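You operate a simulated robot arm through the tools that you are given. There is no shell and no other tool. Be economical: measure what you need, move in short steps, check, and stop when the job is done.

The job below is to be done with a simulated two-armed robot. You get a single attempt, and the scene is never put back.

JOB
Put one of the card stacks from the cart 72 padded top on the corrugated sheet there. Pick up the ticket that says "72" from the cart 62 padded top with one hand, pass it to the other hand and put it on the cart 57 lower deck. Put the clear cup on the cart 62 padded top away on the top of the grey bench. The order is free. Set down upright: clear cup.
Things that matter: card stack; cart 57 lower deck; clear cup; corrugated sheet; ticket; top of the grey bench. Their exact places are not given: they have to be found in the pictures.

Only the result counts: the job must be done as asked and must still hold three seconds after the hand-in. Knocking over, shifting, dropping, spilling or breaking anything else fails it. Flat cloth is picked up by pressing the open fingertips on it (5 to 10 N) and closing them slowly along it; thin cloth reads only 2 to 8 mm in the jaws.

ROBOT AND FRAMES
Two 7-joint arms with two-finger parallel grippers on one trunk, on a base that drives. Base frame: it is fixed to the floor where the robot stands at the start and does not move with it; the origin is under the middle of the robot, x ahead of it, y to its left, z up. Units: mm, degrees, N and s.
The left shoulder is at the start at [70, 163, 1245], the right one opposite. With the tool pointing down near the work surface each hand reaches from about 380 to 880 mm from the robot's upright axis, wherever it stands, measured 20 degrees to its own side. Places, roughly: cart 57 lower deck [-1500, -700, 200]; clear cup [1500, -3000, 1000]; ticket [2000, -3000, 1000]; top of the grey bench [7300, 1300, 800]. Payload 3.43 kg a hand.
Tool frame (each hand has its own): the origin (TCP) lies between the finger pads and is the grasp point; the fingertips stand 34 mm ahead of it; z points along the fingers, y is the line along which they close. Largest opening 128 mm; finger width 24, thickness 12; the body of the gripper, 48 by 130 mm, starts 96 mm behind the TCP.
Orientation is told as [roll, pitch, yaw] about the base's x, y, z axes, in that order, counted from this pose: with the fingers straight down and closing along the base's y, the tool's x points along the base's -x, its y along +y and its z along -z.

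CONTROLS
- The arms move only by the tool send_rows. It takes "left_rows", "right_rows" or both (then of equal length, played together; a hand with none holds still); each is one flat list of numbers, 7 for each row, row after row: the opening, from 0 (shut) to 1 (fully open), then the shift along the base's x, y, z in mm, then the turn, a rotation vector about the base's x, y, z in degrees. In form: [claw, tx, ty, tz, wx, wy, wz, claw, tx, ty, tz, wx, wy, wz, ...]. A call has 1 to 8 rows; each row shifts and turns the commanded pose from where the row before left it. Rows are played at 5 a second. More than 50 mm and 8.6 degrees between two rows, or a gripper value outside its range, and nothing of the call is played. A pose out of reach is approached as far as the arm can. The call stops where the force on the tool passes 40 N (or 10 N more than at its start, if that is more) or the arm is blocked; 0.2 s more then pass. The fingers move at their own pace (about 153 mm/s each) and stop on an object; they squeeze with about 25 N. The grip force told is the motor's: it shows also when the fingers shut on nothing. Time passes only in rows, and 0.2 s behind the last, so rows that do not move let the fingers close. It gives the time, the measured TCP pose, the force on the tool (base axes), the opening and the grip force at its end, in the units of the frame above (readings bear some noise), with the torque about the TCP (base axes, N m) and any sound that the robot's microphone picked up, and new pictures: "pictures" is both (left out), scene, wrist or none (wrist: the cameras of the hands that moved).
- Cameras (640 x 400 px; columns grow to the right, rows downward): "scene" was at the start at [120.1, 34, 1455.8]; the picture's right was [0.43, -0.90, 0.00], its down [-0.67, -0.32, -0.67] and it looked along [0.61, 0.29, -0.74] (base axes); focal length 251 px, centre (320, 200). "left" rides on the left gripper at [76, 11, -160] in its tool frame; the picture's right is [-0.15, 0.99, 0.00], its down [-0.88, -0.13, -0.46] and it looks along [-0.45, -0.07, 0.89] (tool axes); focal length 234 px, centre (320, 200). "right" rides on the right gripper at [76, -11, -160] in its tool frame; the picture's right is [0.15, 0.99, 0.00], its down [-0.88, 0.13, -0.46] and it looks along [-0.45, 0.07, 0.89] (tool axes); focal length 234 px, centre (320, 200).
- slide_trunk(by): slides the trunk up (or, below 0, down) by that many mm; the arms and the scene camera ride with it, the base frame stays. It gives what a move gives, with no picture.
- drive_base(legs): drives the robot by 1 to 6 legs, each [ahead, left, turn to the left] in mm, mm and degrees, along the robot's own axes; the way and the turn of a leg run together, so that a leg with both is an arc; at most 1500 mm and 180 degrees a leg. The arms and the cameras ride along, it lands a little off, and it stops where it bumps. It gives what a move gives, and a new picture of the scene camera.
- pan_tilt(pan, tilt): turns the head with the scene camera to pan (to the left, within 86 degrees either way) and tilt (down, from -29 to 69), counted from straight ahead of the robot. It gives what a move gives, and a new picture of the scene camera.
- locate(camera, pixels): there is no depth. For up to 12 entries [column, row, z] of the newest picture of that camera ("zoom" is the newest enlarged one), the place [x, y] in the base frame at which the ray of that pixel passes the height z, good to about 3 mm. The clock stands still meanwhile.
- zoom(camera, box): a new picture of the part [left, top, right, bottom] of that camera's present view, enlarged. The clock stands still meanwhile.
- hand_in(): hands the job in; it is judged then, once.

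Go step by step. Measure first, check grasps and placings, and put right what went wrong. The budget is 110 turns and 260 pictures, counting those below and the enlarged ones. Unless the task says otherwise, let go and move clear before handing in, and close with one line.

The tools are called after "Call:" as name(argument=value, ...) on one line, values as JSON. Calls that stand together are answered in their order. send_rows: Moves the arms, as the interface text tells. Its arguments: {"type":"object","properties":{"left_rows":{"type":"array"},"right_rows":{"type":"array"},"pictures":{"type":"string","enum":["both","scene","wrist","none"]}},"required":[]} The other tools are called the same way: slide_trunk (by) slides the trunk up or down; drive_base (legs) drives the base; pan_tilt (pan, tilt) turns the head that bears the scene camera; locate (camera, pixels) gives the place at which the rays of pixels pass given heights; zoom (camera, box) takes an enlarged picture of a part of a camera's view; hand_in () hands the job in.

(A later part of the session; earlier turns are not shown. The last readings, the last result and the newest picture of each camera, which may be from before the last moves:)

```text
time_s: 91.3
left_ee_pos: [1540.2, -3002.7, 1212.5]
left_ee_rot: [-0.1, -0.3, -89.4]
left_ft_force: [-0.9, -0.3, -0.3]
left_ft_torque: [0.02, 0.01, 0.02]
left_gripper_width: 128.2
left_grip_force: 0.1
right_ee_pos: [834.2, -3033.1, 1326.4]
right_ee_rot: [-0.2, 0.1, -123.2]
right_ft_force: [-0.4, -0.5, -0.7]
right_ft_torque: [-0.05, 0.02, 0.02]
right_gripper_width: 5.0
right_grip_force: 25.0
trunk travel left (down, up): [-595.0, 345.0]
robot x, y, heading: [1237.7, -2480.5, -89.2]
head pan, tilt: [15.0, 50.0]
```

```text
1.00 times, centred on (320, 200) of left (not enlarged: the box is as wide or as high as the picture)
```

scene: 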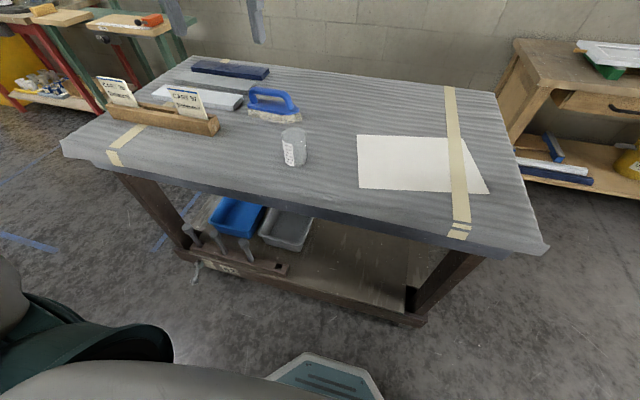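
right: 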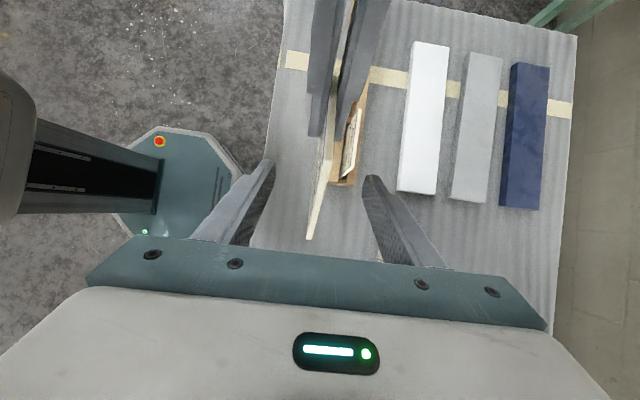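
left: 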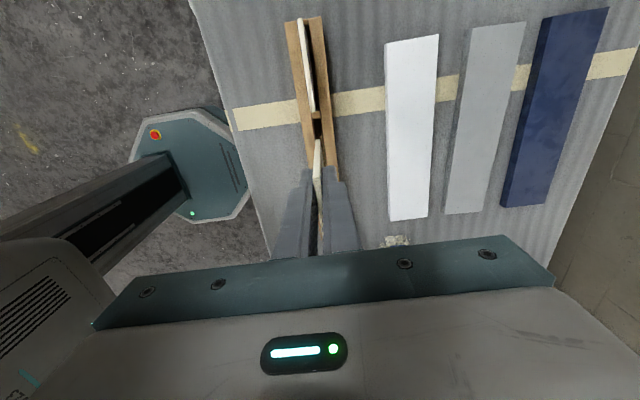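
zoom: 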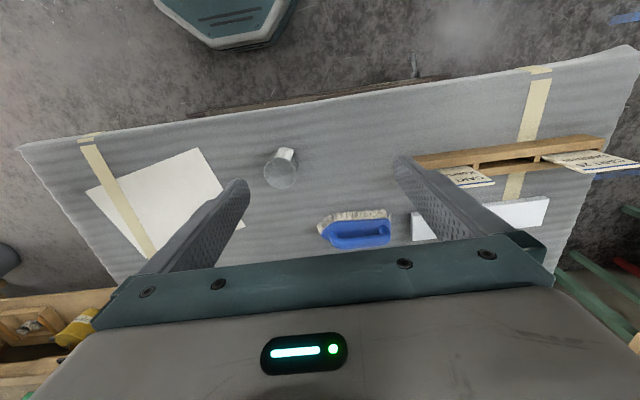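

Call:
zoom(camera="left", box=[230, 120, 342, 190])

Call:
locate(camera="zoom", pixels=[[200, 190, 960], [380, 190, 960]])

Call:
zoom(camera="scene", box=[254, 110, 334, 160])

```text
5.71 times, centred on (286, 155) of left
```

zoom: 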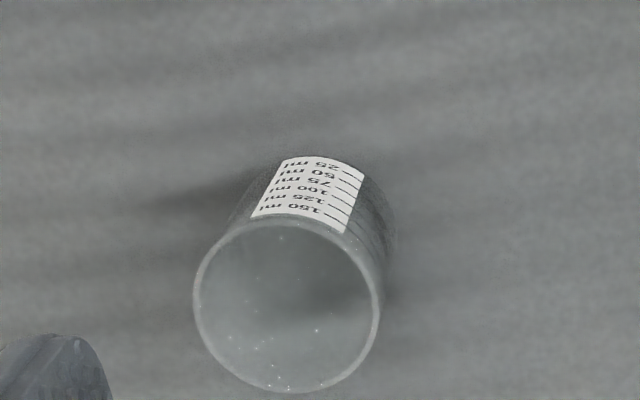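

```text
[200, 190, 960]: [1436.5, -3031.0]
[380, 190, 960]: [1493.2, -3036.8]
```

```text
8.00 times, centred on (294, 135) of scene
```

zoom: 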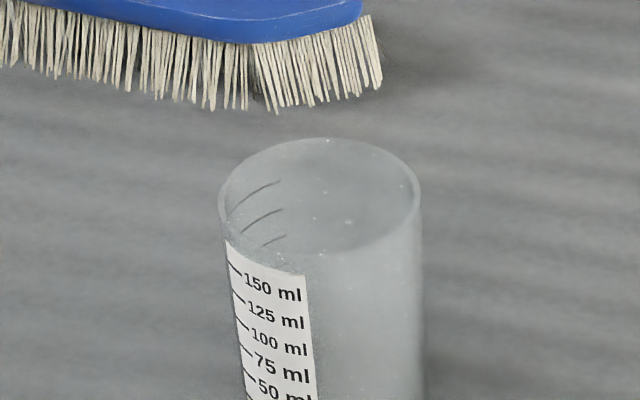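

Call:
locate(camera="scene", pixels=[[293.9, 134.6, 940], [293.9, 134.6, 960], [293.9, 134.6, 980], [281.4, 135.6, 960], [306.5, 134.4, 960]])

Call:
locate(camera="left", pixels=[[280.2, 173.7, 940], [280.2, 173.7, 960], [280.2, 173.7, 980], [263.9, 172.5, 960], [296.5, 174.3, 960]])

```text
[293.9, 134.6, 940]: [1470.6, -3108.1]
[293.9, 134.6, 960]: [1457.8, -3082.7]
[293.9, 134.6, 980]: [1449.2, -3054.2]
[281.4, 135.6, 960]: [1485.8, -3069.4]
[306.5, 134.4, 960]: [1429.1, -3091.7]
```

```text
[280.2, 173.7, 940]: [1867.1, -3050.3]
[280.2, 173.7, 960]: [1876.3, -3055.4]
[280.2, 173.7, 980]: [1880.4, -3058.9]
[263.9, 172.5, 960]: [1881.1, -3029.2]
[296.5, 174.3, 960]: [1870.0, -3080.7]
```

Call:
zoom(camera="left", box=[230, 120, 342, 190])

Call:
locate(camera="zoom", pixels=[[287, 307, 940], [287, 307, 960], [287, 307, 980], [194, 300, 970], [380, 310, 970], [325, 175, 876]])

```text
5.71 times, centred on (286, 155) of left
```

zoom: 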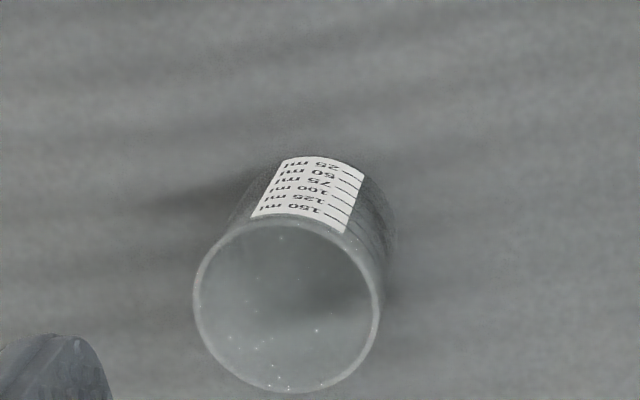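

```text
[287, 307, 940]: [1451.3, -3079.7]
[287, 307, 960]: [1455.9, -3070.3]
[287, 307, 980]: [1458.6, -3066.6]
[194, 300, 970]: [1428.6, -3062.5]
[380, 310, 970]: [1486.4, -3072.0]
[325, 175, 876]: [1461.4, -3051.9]
```

Cup rim: centre (1456,-3068), z≈970, diameter about 58 mm. Moving over it and then down part way.

Call:
send_rows(left_rows=[1, -28, -22, -20, 0, 0, 0, 1, -28, -22, -30, 0, 0, 0, 1, -28, -21, -40, 0, 0, 0, 1, 0, 0, -45, 0, 0, 0, 1, 0, 0, -40, 0, 0, 0], pictures="both")

```text
refused: row 3 steps farther than a row can; nothing moved
```

Call:
send_rows(left_rows=[1, -28, -22, -25, 0, 0, 0, 1, -28, -22, -30, 0, 0, 0, 1, -28, -21, -30, 0, 0, 0, 1, 0, 0, -45, 0, 0, 0, 1, 0, 0, -45, 0, 0, 0], pictures="both")

```text
time_s: 92.5
left_ee_pos: [1455.0, -3070.9, 1036.9]
left_ee_rot: [-0.2, -0.4, -89.4]
left_ft_force: [-0.5, 0.2, -0.2]
left_ft_torque: [-0.01, 0.01, -0.03]
left_gripper_width: 128.0
left_grip_force: 0.2
right_ee_pos: [834.8, -3034.4, 1324.5]
right_ee_rot: [-0.2, 0.0, -123.3]
right_ft_force: [0.4, -0.6, 0.0]
right_ft_torque: [0.02, 0.03, 0.04]
right_gripper_width: 4.9
right_grip_force: 24.9
trunk travel left (down, up): [-595.0, 345.0]
robot x, y, heading: [1236.9, -2483.1, -89.0]
head pan, tilt: [15.0, 50.0]
```

scene: 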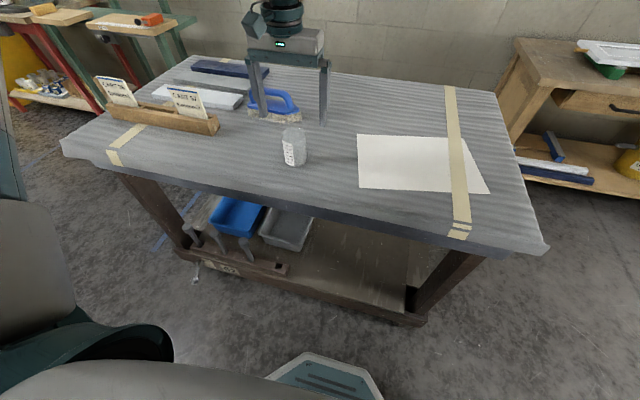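
left: 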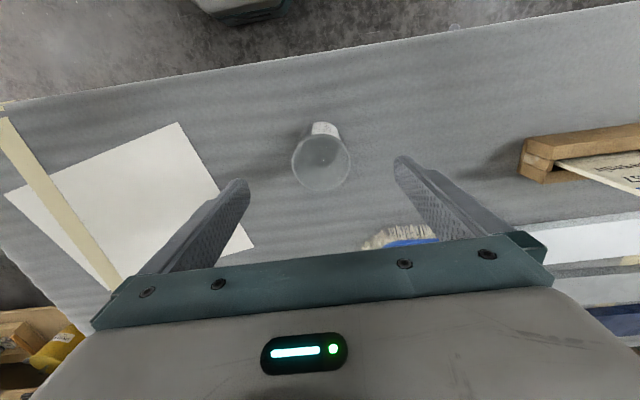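

Call:
locate(camera="left", pixels=[[320, 163, 970], [291, 165, 970], [350, 163, 970], [324, 123, 876], [371, 248, 910]])

```text
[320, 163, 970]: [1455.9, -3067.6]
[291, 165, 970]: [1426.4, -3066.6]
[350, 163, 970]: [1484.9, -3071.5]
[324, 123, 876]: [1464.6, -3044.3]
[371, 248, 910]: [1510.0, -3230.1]
```

Call:
send_rows(left_rows=[1, 1, 3, -30, 0, 0, 0, 1, 0, 0, -30, 0, 0, 0, 1, 0, 0, -28, 0, 0, 0, 0.75, 0, 0, 0, 0, 0, 0, 0.6, 0, 0, 0, 0, 0, 0, 0.5, 0, 0, 0, 0, 0, 0, 0.44, 0, 0, 0, 0, 0, 0, 0.42, 0, 0, 0, 0, 0, 0], pictures="wrist")

```text
time_s: 94.3
left_ee_pos: [1454.6, -3064.1, 950.1]
left_ee_rot: [0.0, -0.4, -89.4]
left_ft_force: [-0.6, -0.6, 0.3]
left_ft_torque: [-0.01, 0.02, 0.01]
left_gripper_width: 58.9
left_grip_force: 25.1
right_ee_pos: [835.0, -3033.7, 1325.5]
right_ee_rot: [-0.2, -0.1, -123.1]
right_ft_force: [0.2, -0.1, -1.2]
right_ft_torque: [0.0, 0.0, -0.03]
right_gripper_width: 5.1
right_grip_force: 25.0
trunk travel left (down, up): [-595.0, 345.0]
robot x, y, heading: [1236.9, -2481.4, -89.1]
head pan, tilt: [15.0, 50.0]
```

left: 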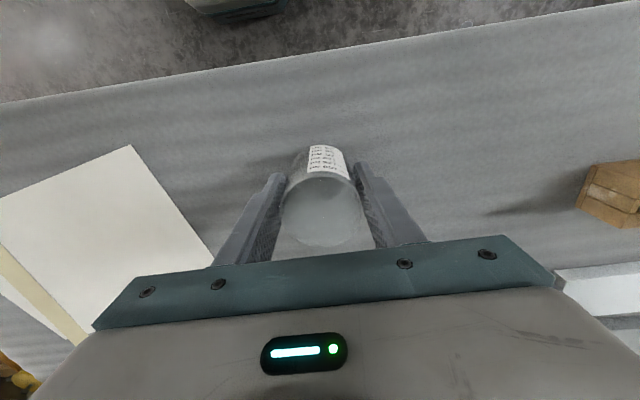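

Cup gripped. Lifting.

Call:
send_rows(left_rows=[0.42, 0, 0, 15, 0, 0, 0, 0.42, 0, 0, 40, 0, 0, 0, 0.42, 0, 0, 45, 0, 0, 0, 0.42, 0, 0, 45, 0, 0, 0, 0.42, 0, 20, 45, 0, 0, 0], pictures="wrist")

Call:
drive_base(legs=[[-500, 0, 0]])

```text
time_s: 95.5
left_ee_pos: [1457.7, -3040.3, 1142.5]
left_ee_rot: [0.0, -0.5, -89.4]
left_ft_force: [-0.4, 0.3, 0.9]
left_ft_torque: [-0.09, -0.02, -0.02]
left_gripper_width: 59.0
left_grip_force: 24.8
right_ee_pos: [834.4, -3030.6, 1327.0]
right_ee_rot: [-0.1, -0.1, -123.3]
right_ft_force: [-0.4, 0.5, -0.6]
right_ft_torque: [0.0, -0.04, -0.01]
right_gripper_width: 5.4
right_grip_force: 25.0
trunk travel left (down, up): [-595.0, 345.0]
robot x, y, heading: [1235.9, -2480.3, -88.8]
head pan, tilt: [15.0, 50.0]
```

left: 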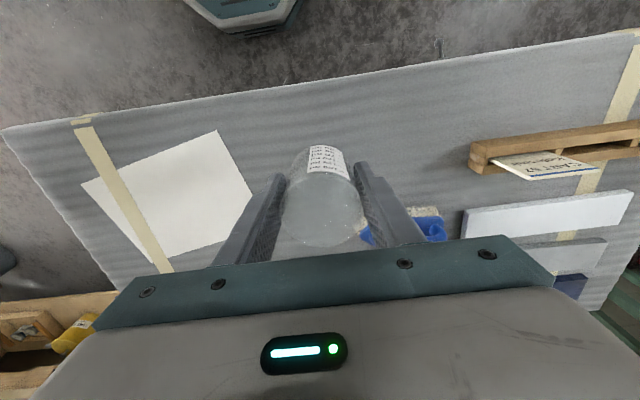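

```text
time_s: 98.4
left_ee_pos: [1449.5, -2536.5, 1140.9]
left_ee_rot: [0.0, -0.3, -89.4]
left_ft_force: [-1.1, 0.2, -0.4]
left_ft_torque: [-0.01, -0.01, 0.0]
left_gripper_width: 59.2
left_grip_force: 25.6
right_ee_pos: [827.0, -2527.7, 1325.2]
right_ee_rot: [-0.3, 0.0, -123.2]
right_ft_force: [-0.4, -0.2, 0.0]
right_ft_torque: [0.03, 0.0, -0.02]
right_gripper_width: 5.0
right_grip_force: 25.1
trunk travel left (down, up): [-595.0, 345.0]
robot x, y, heading: [1230.7, -1976.0, -89.4]
head pan, tilt: [15.0, 50.0]
```

scene: 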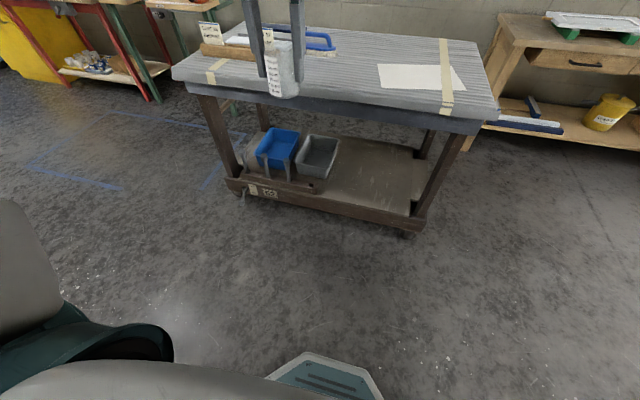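

Now toward cart 57: turn right to face -x, drive, and look.

Call:
drive_base(legs=[[0, 0, -90.6], [1200, 0, 0]])

Call:
pan_tilt(pan=-25, tilt=25)

```text
time_s: 108.4
left_ee_pos: [-527.1, -2127.7, 1141.8]
left_ee_rot: [-0.1, -0.3, 178.0]
left_ft_force: [0.0, -0.4, -1.2]
left_ft_torque: [0.0, 0.01, 0.0]
left_gripper_width: 58.7
left_grip_force: 25.0
right_ee_pos: [-489.9, -1504.4, 1325.6]
right_ee_rot: [-0.2, 0.0, 144.1]
right_ft_force: [0.3, 0.3, 0.1]
right_ft_torque: [0.0, -0.02, 0.0]
right_gripper_width: 5.3
right_grip_force: 25.2
trunk travel left (down, up): [-595.0, 345.0]
robot x, y, heading: [45.8, -1932.3, 178.0]
head pan, tilt: [15.0, 50.0]
```

scene: 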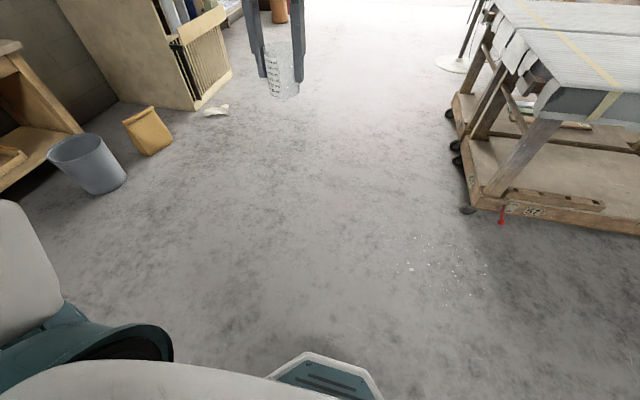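

```text
time_s: 109.5
left_ee_pos: [-526.8, -2127.6, 1140.1]
left_ee_rot: [0.1, -0.3, 177.9]
left_ft_force: [0.0, -0.1, 0.1]
left_ft_torque: [-0.04, -0.03, -0.01]
left_gripper_width: 58.9
left_grip_force: 25.0
right_ee_pos: [-487.0, -1504.6, 1325.4]
right_ee_rot: [-0.2, 0.1, 144.1]
right_ft_force: [0.5, 0.0, -0.3]
right_ft_torque: [0.0, 0.01, -0.01]
right_gripper_width: 5.4
right_grip_force: 25.2
trunk travel left (down, up): [-595.0, 345.0]
robot x, y, heading: [41.6, -1937.2, 178.3]
head pan, tilt: [-25.0, 25.0]
```

scene: 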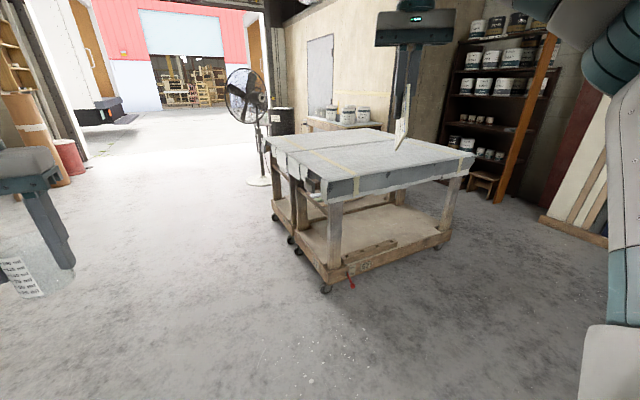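

Call:
zoom(camera="scene", box=[255, 120, 495, 300])

Call:
locate(camera="scene", pixels=[[324, 268, 180], [450, 232, 180], [300, 232, 180], [405, 208, 180], [352, 185, 880], [470, 165, 880], [355, 280, 0], [326, 291, 0], [435, 250, 0]])

```text
2.22 times, centred on (375, 210) of scene
```

zoom: 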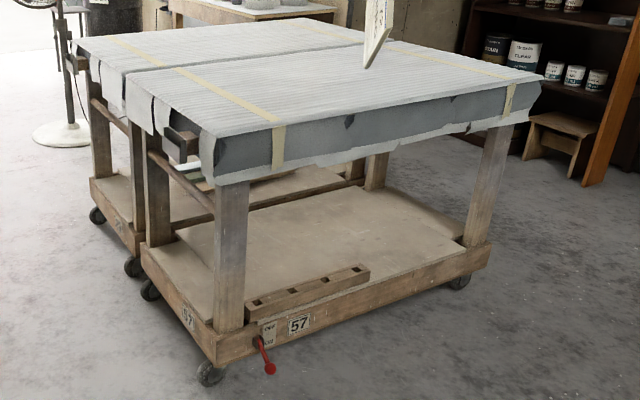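

```text
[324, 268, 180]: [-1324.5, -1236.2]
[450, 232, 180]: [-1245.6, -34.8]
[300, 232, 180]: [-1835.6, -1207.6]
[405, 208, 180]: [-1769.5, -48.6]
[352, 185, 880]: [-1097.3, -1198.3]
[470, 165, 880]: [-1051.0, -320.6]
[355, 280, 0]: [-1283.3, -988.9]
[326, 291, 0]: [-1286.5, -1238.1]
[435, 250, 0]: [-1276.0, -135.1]
```

Cart 57's label faces me. Its lower deck spans x -1830..-1290, y -1240..-40 and is free in the middle. I'll retract the left hand with the cup and orient the right hand: yaw back, then tilt the fingers forward so the ticket lies nearly flat.

Call:
send_rows(left_rows=[0.42, 25, -18, 0, 0, 0, 0, 0.42, 25, -18, 0, 0, 0, 0, 0.42, 25, -18, 0, 0, 0, 0, 0.42, 25, -18, 0, 0, 0, 0, 0.42, 25, -18, 0, 0, 0, 0, 0.42, 25, -18, 0, 0, 0, 0, 0.42, 25, -18, 0, 0, 0, 0], right_rows=[0, -10, -15, -15, 0, 0, -8, 0, -10, -15, -15, 0, 0, -8, 0, -10, -15, -15, 0, 0, -8, 0, -10, -15, -15, 0, 0, -8, 0, -10, -15, -15, 0, 0, -8, 0, -10, -15, -15, 0, 0, -8, 0, -10, -15, -15, 0, 0, -8], pictures="none")

Call:
send_rows(right_rows=[0, -15, 0, 0, 0, 7.5, 0, 0, -15, 0, 0, 0, 7.5, 0, 0, -15, 0, 0, 0, 7.5, 0, 0, -15, 0, 0, 0, 7.5, 0, 0, -15, 0, 0, 0, 7.5, 0, 0, -15, 0, 0, 0, 7.5, 0, 0, -15, 0, 0, 0, 7.5, 0, 0, -15, 0, 0, 0, 7.5, 0], pictures="scene")

```text
time_s: 111.1
left_ee_pos: [-351.7, -2252.8, 1143.1]
left_ee_rot: [-0.1, -0.3, 178.0]
left_ft_force: [-0.3, -0.4, -0.3]
left_ft_torque: [0.05, 0.0, -0.04]
left_gripper_width: 58.7
left_grip_force: 25.5
right_ee_pos: [-556.5, -1611.0, 1221.9]
right_ee_rot: [-0.3, -0.1, 88.1]
right_ft_force: [-0.1, 0.3, -0.2]
right_ft_torque: [-0.02, -0.02, 0.0]
right_gripper_width: 5.3
right_grip_force: 25.0
trunk travel left (down, up): [-595.0, 345.0]
robot x, y, heading: [46.5, -1930.9, 178.1]
head pan, tilt: [-25.0, 25.0]
```

```text
time_s: 112.9
left_ee_pos: [-352.8, -2251.2, 1144.0]
left_ee_rot: [0.0, -0.3, 177.9]
left_ft_force: [-0.7, 0.0, -0.2]
left_ft_torque: [-0.01, 0.01, -0.07]
left_gripper_width: 58.7
left_grip_force: 24.6
right_ee_pos: [-681.5, -1607.7, 1219.8]
right_ee_rot: [59.7, 1.7, 89.0]
right_ft_force: [-0.4, 0.3, -1.6]
right_ft_torque: [-0.01, -0.05, -0.01]
right_gripper_width: 5.0
right_grip_force: 24.8
trunk travel left (down, up): [-595.0, 345.0]
robot x, y, heading: [37.3, -1931.3, 178.2]
head pan, tilt: [-25.0, 25.0]
```

scene: 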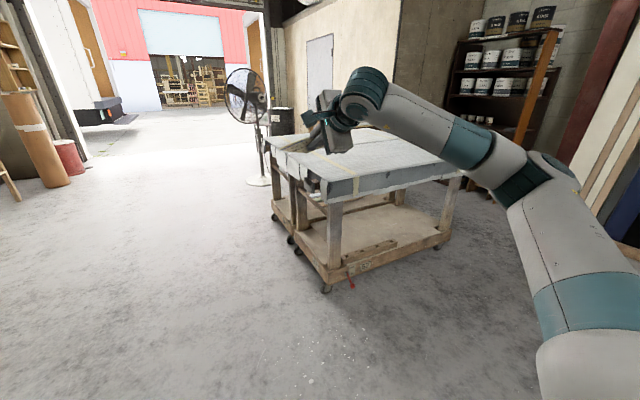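

Now lowering the right hand relative to the shoulder.

Call:
send_rows(right_rows=[0, -3, 0, -43, 0, 0, 0, 0, -3, 0, -43, 0, 0, 0, 0, -3, 0, -43, 0, 0, 0, 0, -3, 0, -43, 0, 0, 0, 0, -3, 0, -43, 0, 0, 0, 0, -3, 0, -43, 0, 0, 0, 0, -3, 0, -43, 0, 0, 0, 0, -3, 0, -40, 0, 0, 0], pictures="none")

Call:
slide_trunk(by=-480)

Call:
pan_tilt(pan=-30, tilt=15)

```text
time_s: 114.7
left_ee_pos: [-353.8, -2251.0, 1143.2]
left_ee_rot: [0.0, -0.2, 177.9]
left_ft_force: [0.4, -0.5, 0.2]
left_ft_torque: [0.0, 0.01, 0.01]
left_gripper_width: 59.0
left_grip_force: 24.8
right_ee_pos: [-699.5, -1609.8, 876.7]
right_ee_rot: [59.8, 1.6, 89.1]
right_ft_force: [0.0, 0.2, -0.7]
right_ft_torque: [-0.01, -0.02, -0.03]
right_gripper_width: 5.3
right_grip_force: 24.9
trunk travel left (down, up): [-595.0, 345.0]
robot x, y, heading: [42.3, -1936.0, 178.3]
head pan, tilt: [-25.0, 25.0]
```

```text
refused: -480 is not a number from -400 to 400
```

```text
time_s: 115.4
left_ee_pos: [-352.4, -2252.2, 1143.2]
left_ee_rot: [0.0, -0.3, 177.9]
left_ft_force: [0.5, 0.9, -0.7]
left_ft_torque: [-0.04, 0.01, 0.0]
left_gripper_width: 58.9
left_grip_force: 25.2
right_ee_pos: [-700.1, -1611.0, 878.0]
right_ee_rot: [59.8, 1.7, 89.1]
right_ft_force: [-0.8, 0.1, 0.7]
right_ft_torque: [-0.01, -0.02, -0.02]
right_gripper_width: 5.1
right_grip_force: 25.1
trunk travel left (down, up): [-595.0, 345.0]
robot x, y, heading: [46.1, -1933.0, 178.3]
head pan, tilt: [-30.0, 15.0]
```

scene: 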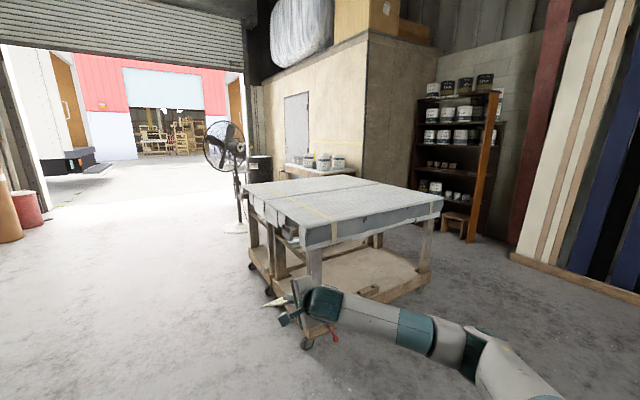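

Call:
locate(camera="scene", pixels=[[300, 226, 876], [443, 203, 876], [305, 247, 780], [305, 247, 800], [322, 320, 180], [430, 284, 180], [328, 345, 0]])

Call:
zoom(camera="scene", box=[230, 160, 470, 360])

```text
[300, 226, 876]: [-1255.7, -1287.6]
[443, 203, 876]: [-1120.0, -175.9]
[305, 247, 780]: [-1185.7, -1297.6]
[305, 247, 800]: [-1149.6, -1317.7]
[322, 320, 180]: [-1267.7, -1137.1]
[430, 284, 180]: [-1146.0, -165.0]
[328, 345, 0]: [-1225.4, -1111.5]
```

```text
2.00 times, centred on (350, 260) of scene
```

zoom: 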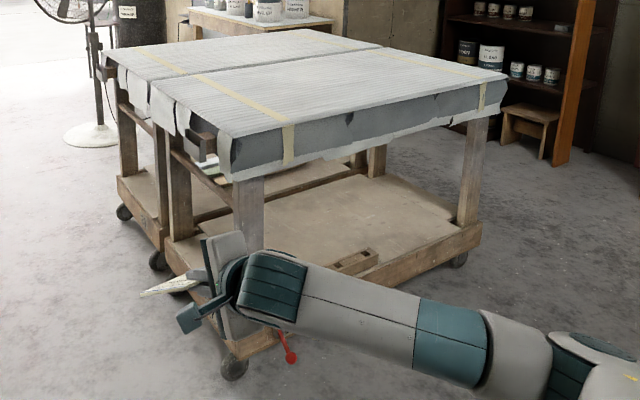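

The cart's front face runs from (-1255,-1288) to (-1120,-176). Lowering the trunk, then sliding the hand in under the top.

Call:
slide_trunk(by=-400)

Call:
slide_trunk(by=-140)

Call:
drive_base(legs=[[0, 1010, 0]])

```text
time_s: 119.2
left_ee_pos: [-353.3, -2252.7, 744.6]
left_ee_rot: [0.0, -0.3, 177.9]
left_ft_force: [0.2, 0.3, 0.2]
left_ft_torque: [-0.02, -0.01, -0.01]
left_gripper_width: 59.2
left_grip_force: 24.8
right_ee_pos: [-699.6, -1610.9, 477.6]
right_ee_rot: [59.9, 1.6, 89.1]
right_ft_force: [0.2, 0.7, -1.2]
right_ft_torque: [0.03, -0.03, 0.01]
right_gripper_width: 5.4
right_grip_force: 25.4
trunk travel left (down, up): [-195.0, 745.0]
robot x, y, heading: [43.9, -1930.3, 178.0]
head pan, tilt: [-30.0, 15.0]
```

```text
time_s: 120.9
left_ee_pos: [-352.5, -2252.6, 604.2]
left_ee_rot: [0.0, -0.2, 177.9]
left_ft_force: [-0.3, 1.7, 0.0]
left_ft_torque: [0.0, 0.06, 0.01]
left_gripper_width: 58.9
left_grip_force: 24.9
right_ee_pos: [-699.7, -1610.7, 337.9]
right_ee_rot: [59.8, 1.5, 89.1]
right_ft_force: [-0.8, 0.2, -0.8]
right_ft_torque: [0.01, 0.0, -0.02]
right_gripper_width: 5.1
right_grip_force: 24.7
trunk travel left (down, up): [-55.0, 885.0]
robot x, y, heading: [39.4, -1935.2, 178.4]
head pan, tilt: [-30.0, 15.0]
```

```text
time_s: 126.1
left_ee_pos: [-377.2, -3255.2, 603.2]
left_ee_rot: [0.0, -0.2, 178.3]
left_ft_force: [-0.1, 0.3, -0.3]
left_ft_torque: [-0.02, 0.03, 0.0]
left_gripper_width: 58.7
left_grip_force: 25.2
right_ee_pos: [-729.8, -2617.8, 336.3]
right_ee_rot: [59.8, 1.6, 89.6]
right_ft_force: [0.1, 1.4, 0.5]
right_ft_torque: [0.0, -0.01, -0.01]
right_gripper_width: 5.1
right_grip_force: 25.4
trunk travel left (down, up): [-55.0, 885.0]
robot x, y, heading: [15.5, -2937.7, 178.7]
head pan, tilt: [-30.0, 15.0]
```

scene: 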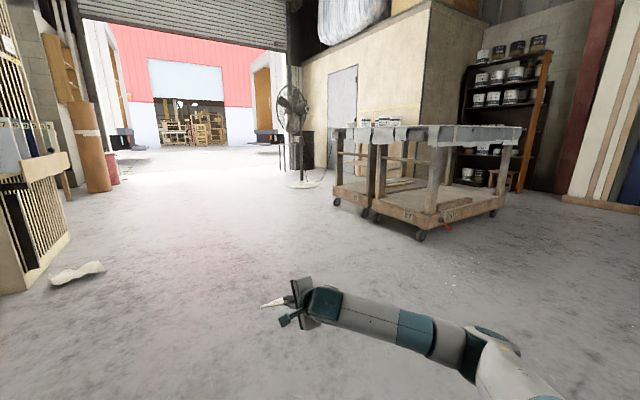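

Wrong sign, but nothing was touched. Driving back right by 2015 mm.

Call:
drive_base(legs=[[0, -1000, 0], [0, -1015, -3]])

Call:
pan_tilt(pan=-15, tilt=20)

```text
time_s: 136.2
left_ee_pos: [-301.4, -1196.1, 602.0]
left_ee_rot: [0.0, -0.2, 174.1]
left_ft_force: [0.3, 0.3, -0.4]
left_ft_torque: [0.01, 0.01, -0.05]
left_gripper_width: 58.8
left_grip_force: 25.3
right_ee_pos: [-605.5, -534.7, 336.7]
right_ee_rot: [59.7, 1.6, 85.3]
right_ft_force: [0.0, -0.1, 0.2]
right_ft_torque: [-0.02, -0.04, 0.01]
right_gripper_width: 5.2
right_grip_force: 25.0
trunk travel left (down, up): [-55.0, 885.0]
robot x, y, heading: [115.5, -904.9, 174.3]
head pan, tilt: [-30.0, 15.0]
```

scene: 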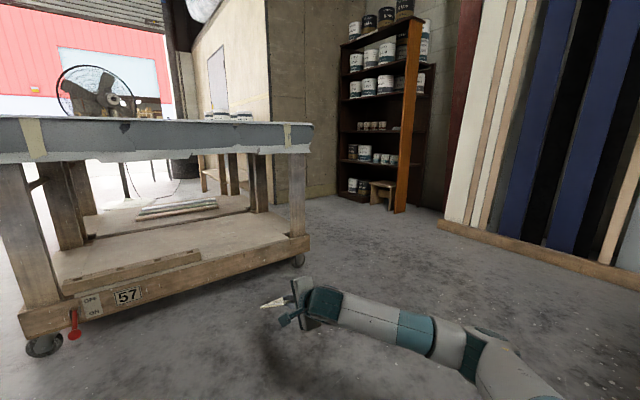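

```text
time_s: 137.0
left_ee_pos: [-300.6, -1196.3, 603.0]
left_ee_rot: [0.0, -0.3, 174.1]
left_ft_force: [0.1, 0.1, 0.2]
left_ft_torque: [0.03, -0.04, 0.03]
left_gripper_width: 59.1
left_grip_force: 25.6
right_ee_pos: [-605.4, -533.5, 338.4]
right_ee_rot: [59.8, 1.6, 85.3]
right_ft_force: [0.5, -0.1, -0.7]
right_ft_torque: [-0.01, 0.04, 0.02]
right_gripper_width: 5.4
right_grip_force: 25.5
trunk travel left (down, up): [-55.0, 885.0]
robot x, y, heading: [116.8, -904.4, 174.4]
head pan, tilt: [-15.0, 20.0]
```

scene: 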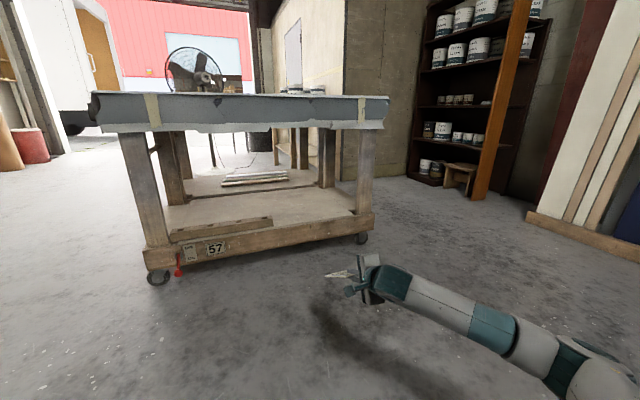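

Call:
locate(camera="scene", pixels=[[158, 285, 0], [362, 244, 0], [144, 250, 180], [373, 213, 180], [144, 250, 220], [373, 213, 220], [90, 120, 800], [388, 100, 876], [388, 125, 800]])

Call:
zoom(camera="scene", box=[80, 80, 400, 290])

```text
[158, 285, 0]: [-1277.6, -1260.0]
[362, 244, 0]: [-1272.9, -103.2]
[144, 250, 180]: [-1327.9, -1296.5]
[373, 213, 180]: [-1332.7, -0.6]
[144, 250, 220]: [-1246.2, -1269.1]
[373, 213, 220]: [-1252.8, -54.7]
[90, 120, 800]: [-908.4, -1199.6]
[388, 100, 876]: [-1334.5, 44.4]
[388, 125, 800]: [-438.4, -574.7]
```

```text
1.90 times, centred on (240, 185) of scene
```

zoom: 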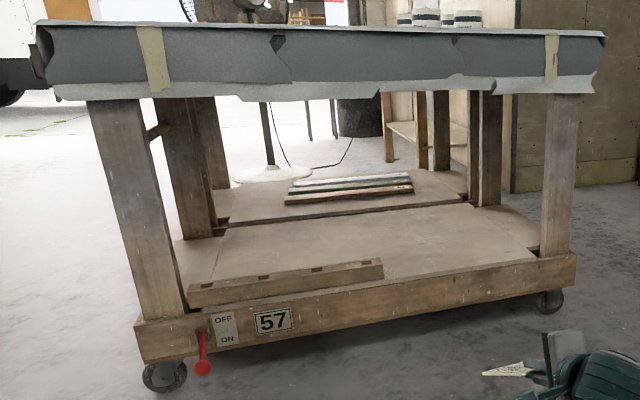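

The rail front is at x≈-1260 and the deck behind it is empty around y≈-500. Driving 600 ahead, then checking.

Call:
drive_base(legs=[[600, 0, 0]])

Call:
pan_tilt(pan=-15, tilt=35)

Call:
zoom(camera="right", box=[0, 0, 640, 400])

```text
time_s: 140.4
left_ee_pos: [-901.1, -1135.4, 603.1]
left_ee_rot: [0.0, -0.3, 174.0]
left_ft_force: [0.5, -0.9, -0.1]
left_ft_torque: [0.04, 0.0, 0.02]
left_gripper_width: 59.0
left_grip_force: 25.3
right_ee_pos: [-1203.8, -473.0, 337.9]
right_ee_rot: [59.8, 1.6, 85.1]
right_ft_force: [0.1, 0.1, 0.0]
right_ft_torque: [-0.01, -0.02, -0.01]
right_gripper_width: 5.2
right_grip_force: 24.8
trunk travel left (down, up): [-55.0, 885.0]
robot x, y, heading: [-483.9, -847.0, 174.5]
head pan, tilt: [-15.0, 20.0]
```

scene: 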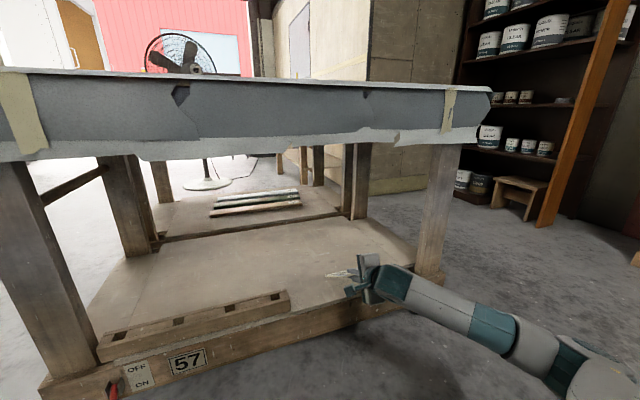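

```text
time_s: 141.2
left_ee_pos: [-901.1, -1136.4, 603.6]
left_ee_rot: [0.1, -0.2, 173.8]
left_ft_force: [-0.6, 0.5, -0.9]
left_ft_torque: [0.01, 0.0, 0.05]
left_gripper_width: 58.7
left_grip_force: 25.2
right_ee_pos: [-1202.9, -472.8, 338.6]
right_ee_rot: [59.8, 1.6, 85.0]
right_ft_force: [-0.1, 0.2, 0.4]
right_ft_torque: [0.01, -0.02, 0.0]
right_gripper_width: 5.3
right_grip_force: 25.4
trunk travel left (down, up): [-55.0, 885.0]
robot x, y, heading: [-484.9, -844.2, 174.2]
head pan, tilt: [-15.0, 35.0]
```

scene: 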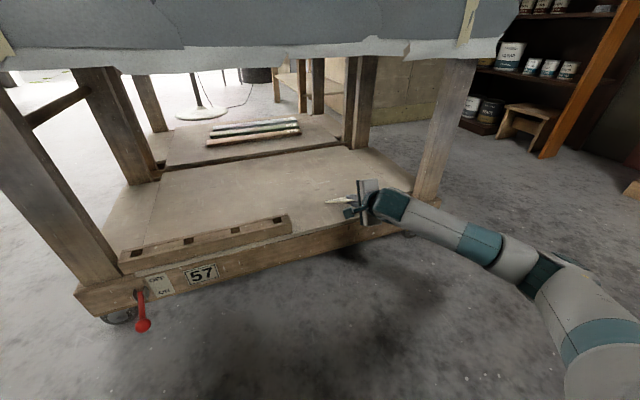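

```text
1.00 times, centred on (320, 200) of right (not enlarged: the box is as wide or as high as the picture)
```

zoom: 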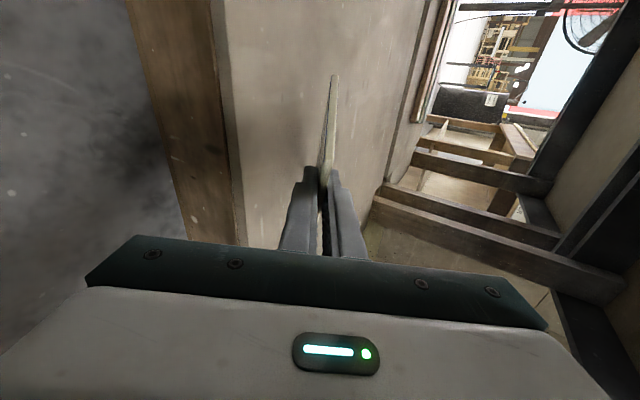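

Clear so far. Moving in 170 mm more.

Call:
drive_base(legs=[[170, 60, 0]])

Call:
zoom(camera="scene", box=[240, 100, 480, 250])

```text
time_s: 142.7
left_ee_pos: [-1076.8, -1177.5, 603.2]
left_ee_rot: [0.0, -0.3, 173.9]
left_ft_force: [0.6, -0.6, -1.1]
left_ft_torque: [0.02, 0.01, -0.01]
left_gripper_width: 58.8
left_grip_force: 24.8
right_ee_pos: [-1378.7, -514.2, 336.9]
right_ee_rot: [59.8, 1.6, 85.1]
right_ft_force: [0.6, -1.4, -0.3]
right_ft_torque: [0.01, -0.05, 0.06]
right_gripper_width: 5.1
right_grip_force: 25.2
trunk travel left (down, up): [-55.0, 885.0]
robot x, y, heading: [-660.2, -889.8, 174.4]
head pan, tilt: [-15.0, 35.0]
```

scene: 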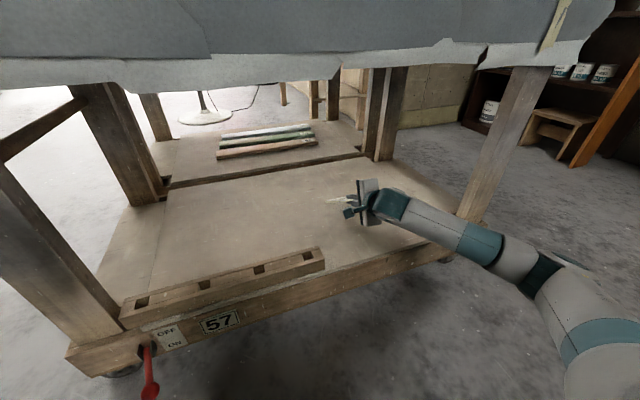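

```text
2.67 times, centred on (360, 175) of scene
```

zoom: 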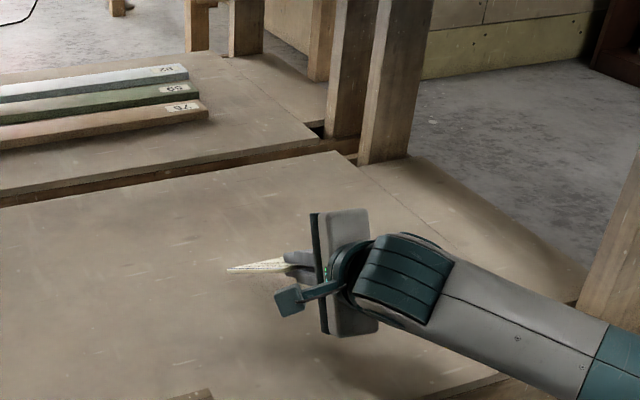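

Over the deck. Lowering.

Call:
send_rows(right_rows=[0, 0, 0, -20, 0, 0, 0, 0, 0, 0, -20, 0, 0, 0, 0, 0, 0, -15, 0, 0, 0], pictures="both")

```text
time_s: 143.5
left_ee_pos: [-1075.1, -1178.8, 604.7]
left_ee_rot: [-0.1, -0.4, 173.9]
left_ft_force: [0.0, 0.0, 0.2]
left_ft_torque: [0.0, -0.01, -0.01]
left_gripper_width: 58.9
left_grip_force: 25.1
right_ee_pos: [-1376.6, -514.1, 288.0]
right_ee_rot: [59.9, 1.7, 85.4]
right_ft_force: [5.0, -4.3, 16.0]
right_ft_torque: [0.22, 1.31, 0.29]
right_gripper_width: 14.9
right_grip_force: 25.1
trunk travel left (down, up): [-55.0, 885.0]
robot x, y, heading: [-664.1, -888.9, 174.2]
head pan, tilt: [-15.0, 35.0]
```

scene: 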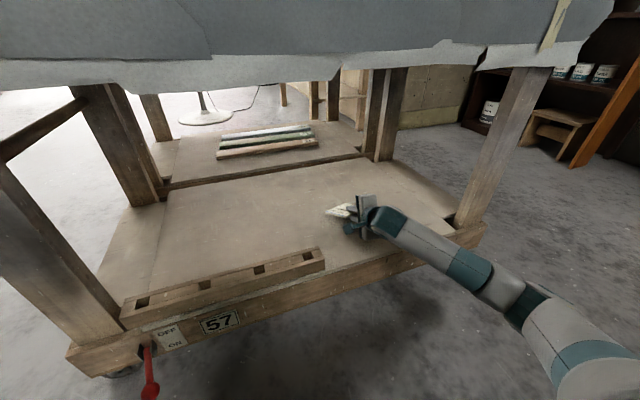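
right: 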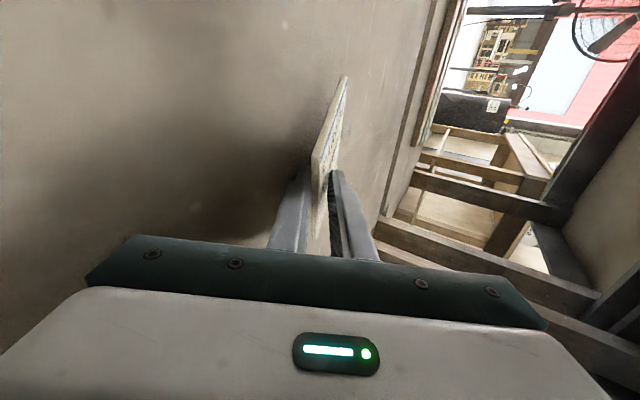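

The ticket's corner touched the deck. I'll ease up 4 mm, open moderately, then check how it lies.

Call:
send_rows(right_rows=[0.1, 0, 0, 6, 0, 0, 0, 0.25, 0, 0, 0, 0, 0, 0, 0.35, 0, 0, 0, 0, 0, 0, 0.35, 0, 0, 0, 0, 0, 0], pictures="wrist")

Call:
zoom(camera="scene", box=[280, 150, 440, 250])

```text
time_s: 144.5
left_ee_pos: [-1076.5, -1179.4, 603.6]
left_ee_rot: [-0.1, -0.4, 173.9]
left_ft_force: [-0.5, 0.4, -0.9]
left_ft_torque: [-0.01, 0.01, -0.03]
left_gripper_width: 59.0
left_grip_force: 24.3
right_ee_pos: [-1377.5, -513.3, 291.6]
right_ee_rot: [59.8, 1.5, 85.0]
right_ft_force: [-12.6, 3.4, 13.7]
right_ft_torque: [0.32, 0.73, 0.08]
right_gripper_width: 34.7
right_grip_force: 0.0
trunk travel left (down, up): [-55.0, 885.0]
robot x, y, heading: [-661.1, -887.4, 174.2]
head pan, tilt: [-15.0, 35.0]
```

right: 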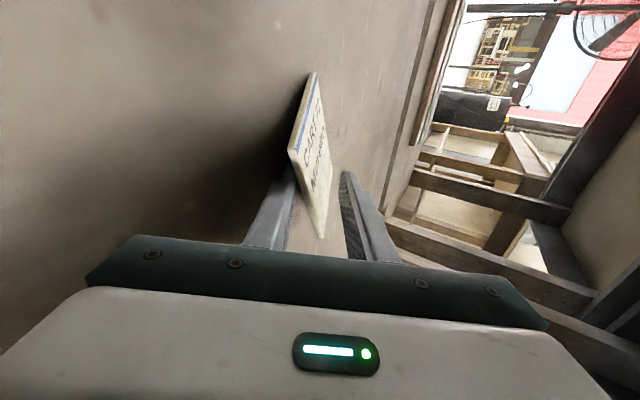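

```text
4.00 times, centred on (360, 200) of scene
```

zoom: 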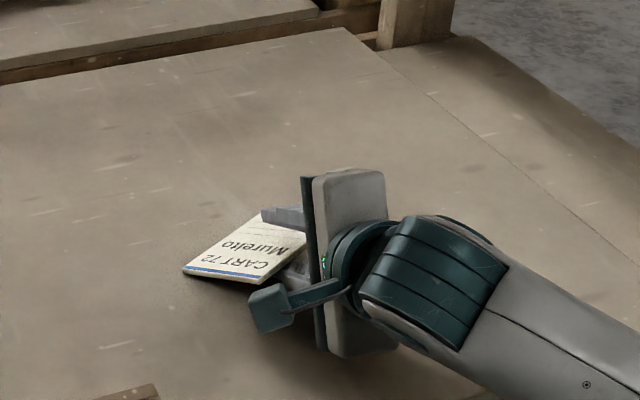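

The lower finger is pressing the deck. Easing up 5 mm and pulling straight back so the ticket slides off.

Call:
send_rows(right_rows=[0.35, 0, 0, 6, 0, 0, 0, 0.35, 30, -3, 0, 0, 0, 0, 0.35, 40, -4, 0, 0, 0, 0, 0.35, 40, -4, 0, 0, 0, 0, 0.35, 0, 0, 20, 0, 0, 0], pictures="both")

Call:
zoom(camera="scene", box=[280, 150, 440, 250])

```text
time_s: 145.7
left_ee_pos: [-1076.8, -1176.2, 604.6]
left_ee_rot: [0.0, -0.3, 173.8]
left_ft_force: [-0.3, -0.4, 0.1]
left_ft_torque: [-0.02, 0.02, -0.01]
left_gripper_width: 58.8
left_grip_force: 24.4
right_ee_pos: [-1283.5, -497.3, 298.3]
right_ee_rot: [59.5, 1.6, 85.0]
right_ft_force: [0.0, -0.7, 0.0]
right_ft_torque: [0.02, 0.02, 0.01]
right_gripper_width: 44.7
right_grip_force: 0.0
right hand out of reach, approached as far as the arm can: row 2, 3, 4
trunk travel left (down, up): [-55.0, 885.0]
robot x, y, heading: [-660.1, -890.6, 174.1]
head pan, tilt: [-15.0, 35.0]
```

scene: 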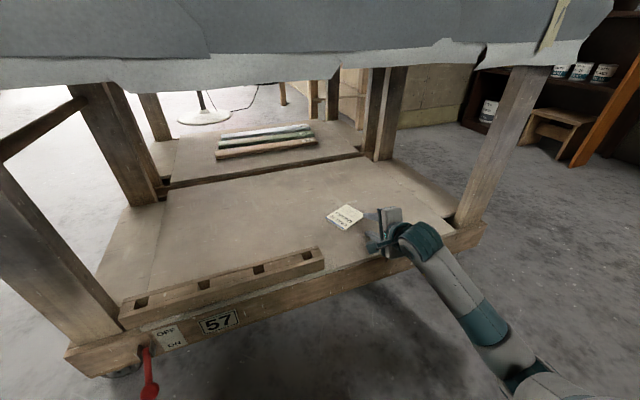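
right: 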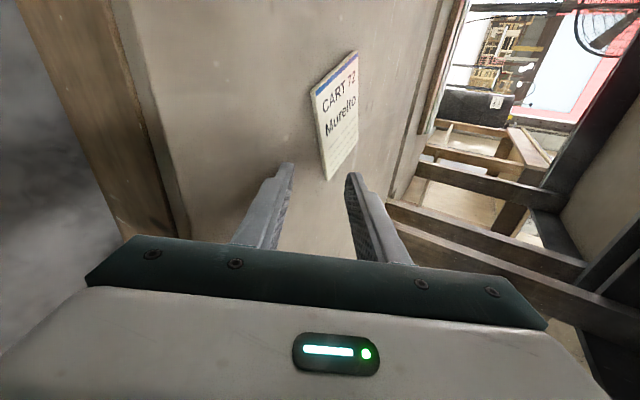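

```text
4.00 times, centred on (360, 200) of scene
```

zoom: 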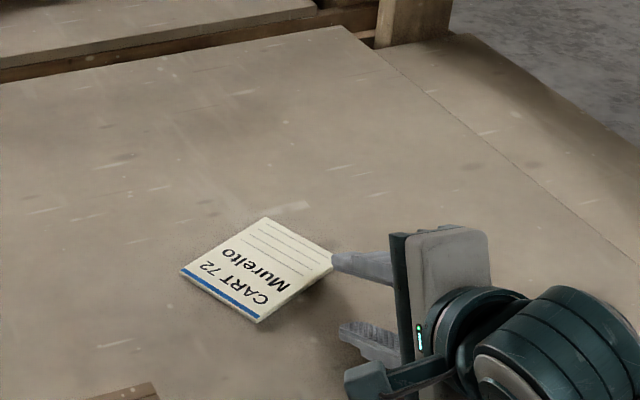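

The ticket is off the fingers. Backing the robot straight out and checking.

Call:
drive_base(legs=[[-500, 0, 0]])

Call:
zoom(camera="scene", box=[240, 100, 480, 250])

```text
time_s: 148.7
left_ee_pos: [-572.7, -1228.5, 603.1]
left_ee_rot: [0.0, -0.3, 173.5]
left_ft_force: [-0.2, 0.6, -1.0]
left_ft_torque: [0.01, 0.0, 0.0]
left_gripper_width: 58.6
left_grip_force: 24.7
right_ee_pos: [-775.3, -545.7, 300.4]
right_ee_rot: [59.8, 1.6, 84.6]
right_ft_force: [1.1, 0.3, -0.4]
right_ft_torque: [0.0, 0.0, -0.02]
right_gripper_width: 44.9
right_grip_force: 0.2
trunk travel left (down, up): [-55.0, 885.0]
robot x, y, heading: [-150.0, -942.2, 173.8]
head pan, tilt: [-15.0, 35.0]
```

scene: 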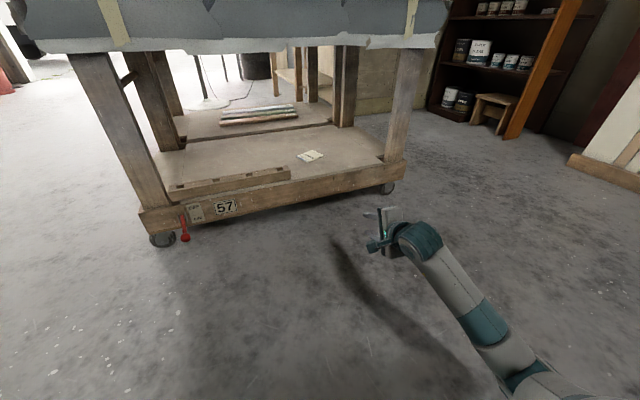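

```text
2.67 times, centred on (360, 175) of scene
```

zoom: 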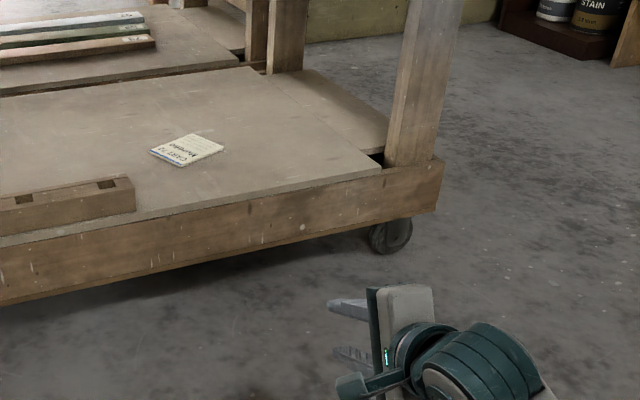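

The ticket lies flat on the deck of cart 57. Raising the trunk and heading to the grey bench with the cup.

Call:
slide_trunk(by=400)

Call:
slide_trunk(by=160)

Call:
drive_base(legs=[[0, 500, 0], [0, 0, -173.8]])

Call:
pan_tilt(pan=0, tilt=15)

```text
time_s: 152.5
left_ee_pos: [-573.4, -1227.0, 1002.8]
left_ee_rot: [-0.1, -0.3, 173.4]
left_ft_force: [-0.2, -0.4, -0.4]
left_ft_torque: [-0.04, 0.0, 0.04]
left_gripper_width: 59.1
left_grip_force: 24.8
right_ee_pos: [-774.7, -545.5, 700.8]
right_ee_rot: [59.8, 1.6, 84.5]
right_ft_force: [0.7, 0.7, -0.3]
right_ft_torque: [-0.03, 0.0, -0.03]
right_gripper_width: 44.9
right_grip_force: 0.2
trunk travel left (down, up): [-455.0, 485.0]
robot x, y, heading: [-153.5, -940.1, 173.8]
head pan, tilt: [-15.0, 35.0]
```

```text
time_s: 154.3
left_ee_pos: [-572.4, -1229.1, 1163.2]
left_ee_rot: [-0.1, -0.3, 173.4]
left_ft_force: [-0.3, 0.1, 0.1]
left_ft_torque: [-0.01, 0.02, 0.03]
left_gripper_width: 59.2
left_grip_force: 24.9
right_ee_pos: [-774.5, -544.9, 860.6]
right_ee_rot: [59.6, 1.6, 84.6]
right_ft_force: [-0.9, 0.2, 0.3]
right_ft_torque: [0.02, -0.01, 0.01]
right_gripper_width: 44.7
right_grip_force: 0.0
trunk travel left (down, up): [-615.0, 325.0]
robot x, y, heading: [-152.4, -941.2, 173.6]
head pan, tilt: [-15.0, 35.0]
```

```text
time_s: 164.6
left_ee_pos: [214.3, -1150.4, 1164.3]
left_ee_rot: [0.0, -0.3, -6.9]
left_ft_force: [-0.5, -0.4, -0.5]
left_ft_torque: [0.0, -0.01, -0.01]
left_gripper_width: 58.8
left_grip_force: 24.6
right_ee_pos: [410.8, -1834.6, 858.7]
right_ee_rot: [59.8, 1.6, -95.9]
right_ft_force: [-0.3, -1.0, 0.3]
right_ft_torque: [-0.01, -0.02, 0.03]
right_gripper_width: 44.8
right_grip_force: 0.0
trunk travel left (down, up): [-615.0, 325.0]
robot x, y, heading: [-207.9, -1437.1, -6.8]
head pan, tilt: [-15.0, 35.0]
```

scene: 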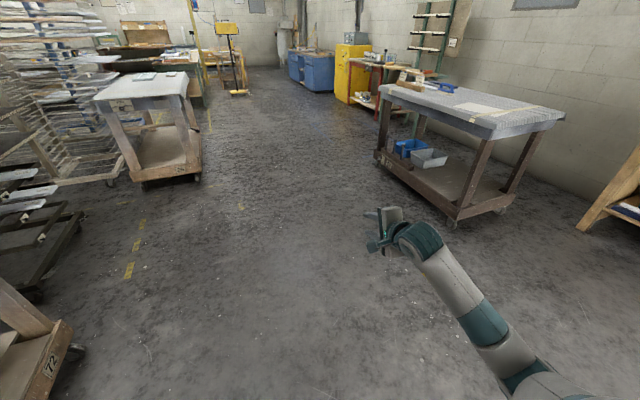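

```text
time_s: 165.4
left_ee_pos: [213.5, -1150.9, 1163.8]
left_ee_rot: [0.0, -0.3, -6.9]
left_ft_force: [0.1, 1.0, -0.1]
left_ft_torque: [0.01, -0.04, 0.0]
left_gripper_width: 58.9
left_grip_force: 24.5
right_ee_pos: [410.7, -1834.7, 860.1]
right_ee_rot: [59.7, 1.6, -95.8]
right_ft_force: [-0.2, 0.5, -0.6]
right_ft_torque: [0.03, -0.05, 0.01]
right_gripper_width: 44.8
right_grip_force: 0.1
trunk travel left (down, up): [-615.0, 325.0]
robot x, y, heading: [-209.4, -1435.8, -6.7]
head pan, tilt: [0.0, 15.0]
```

scene: 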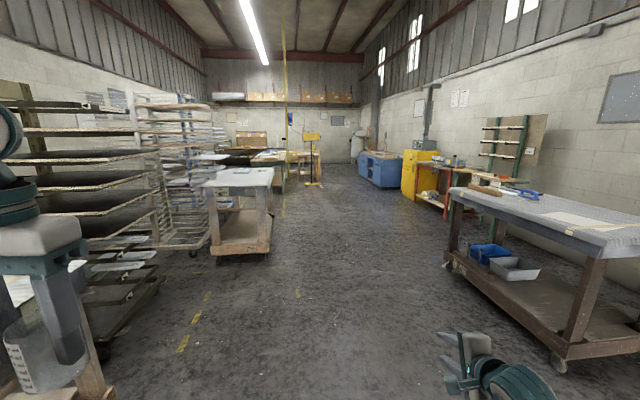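

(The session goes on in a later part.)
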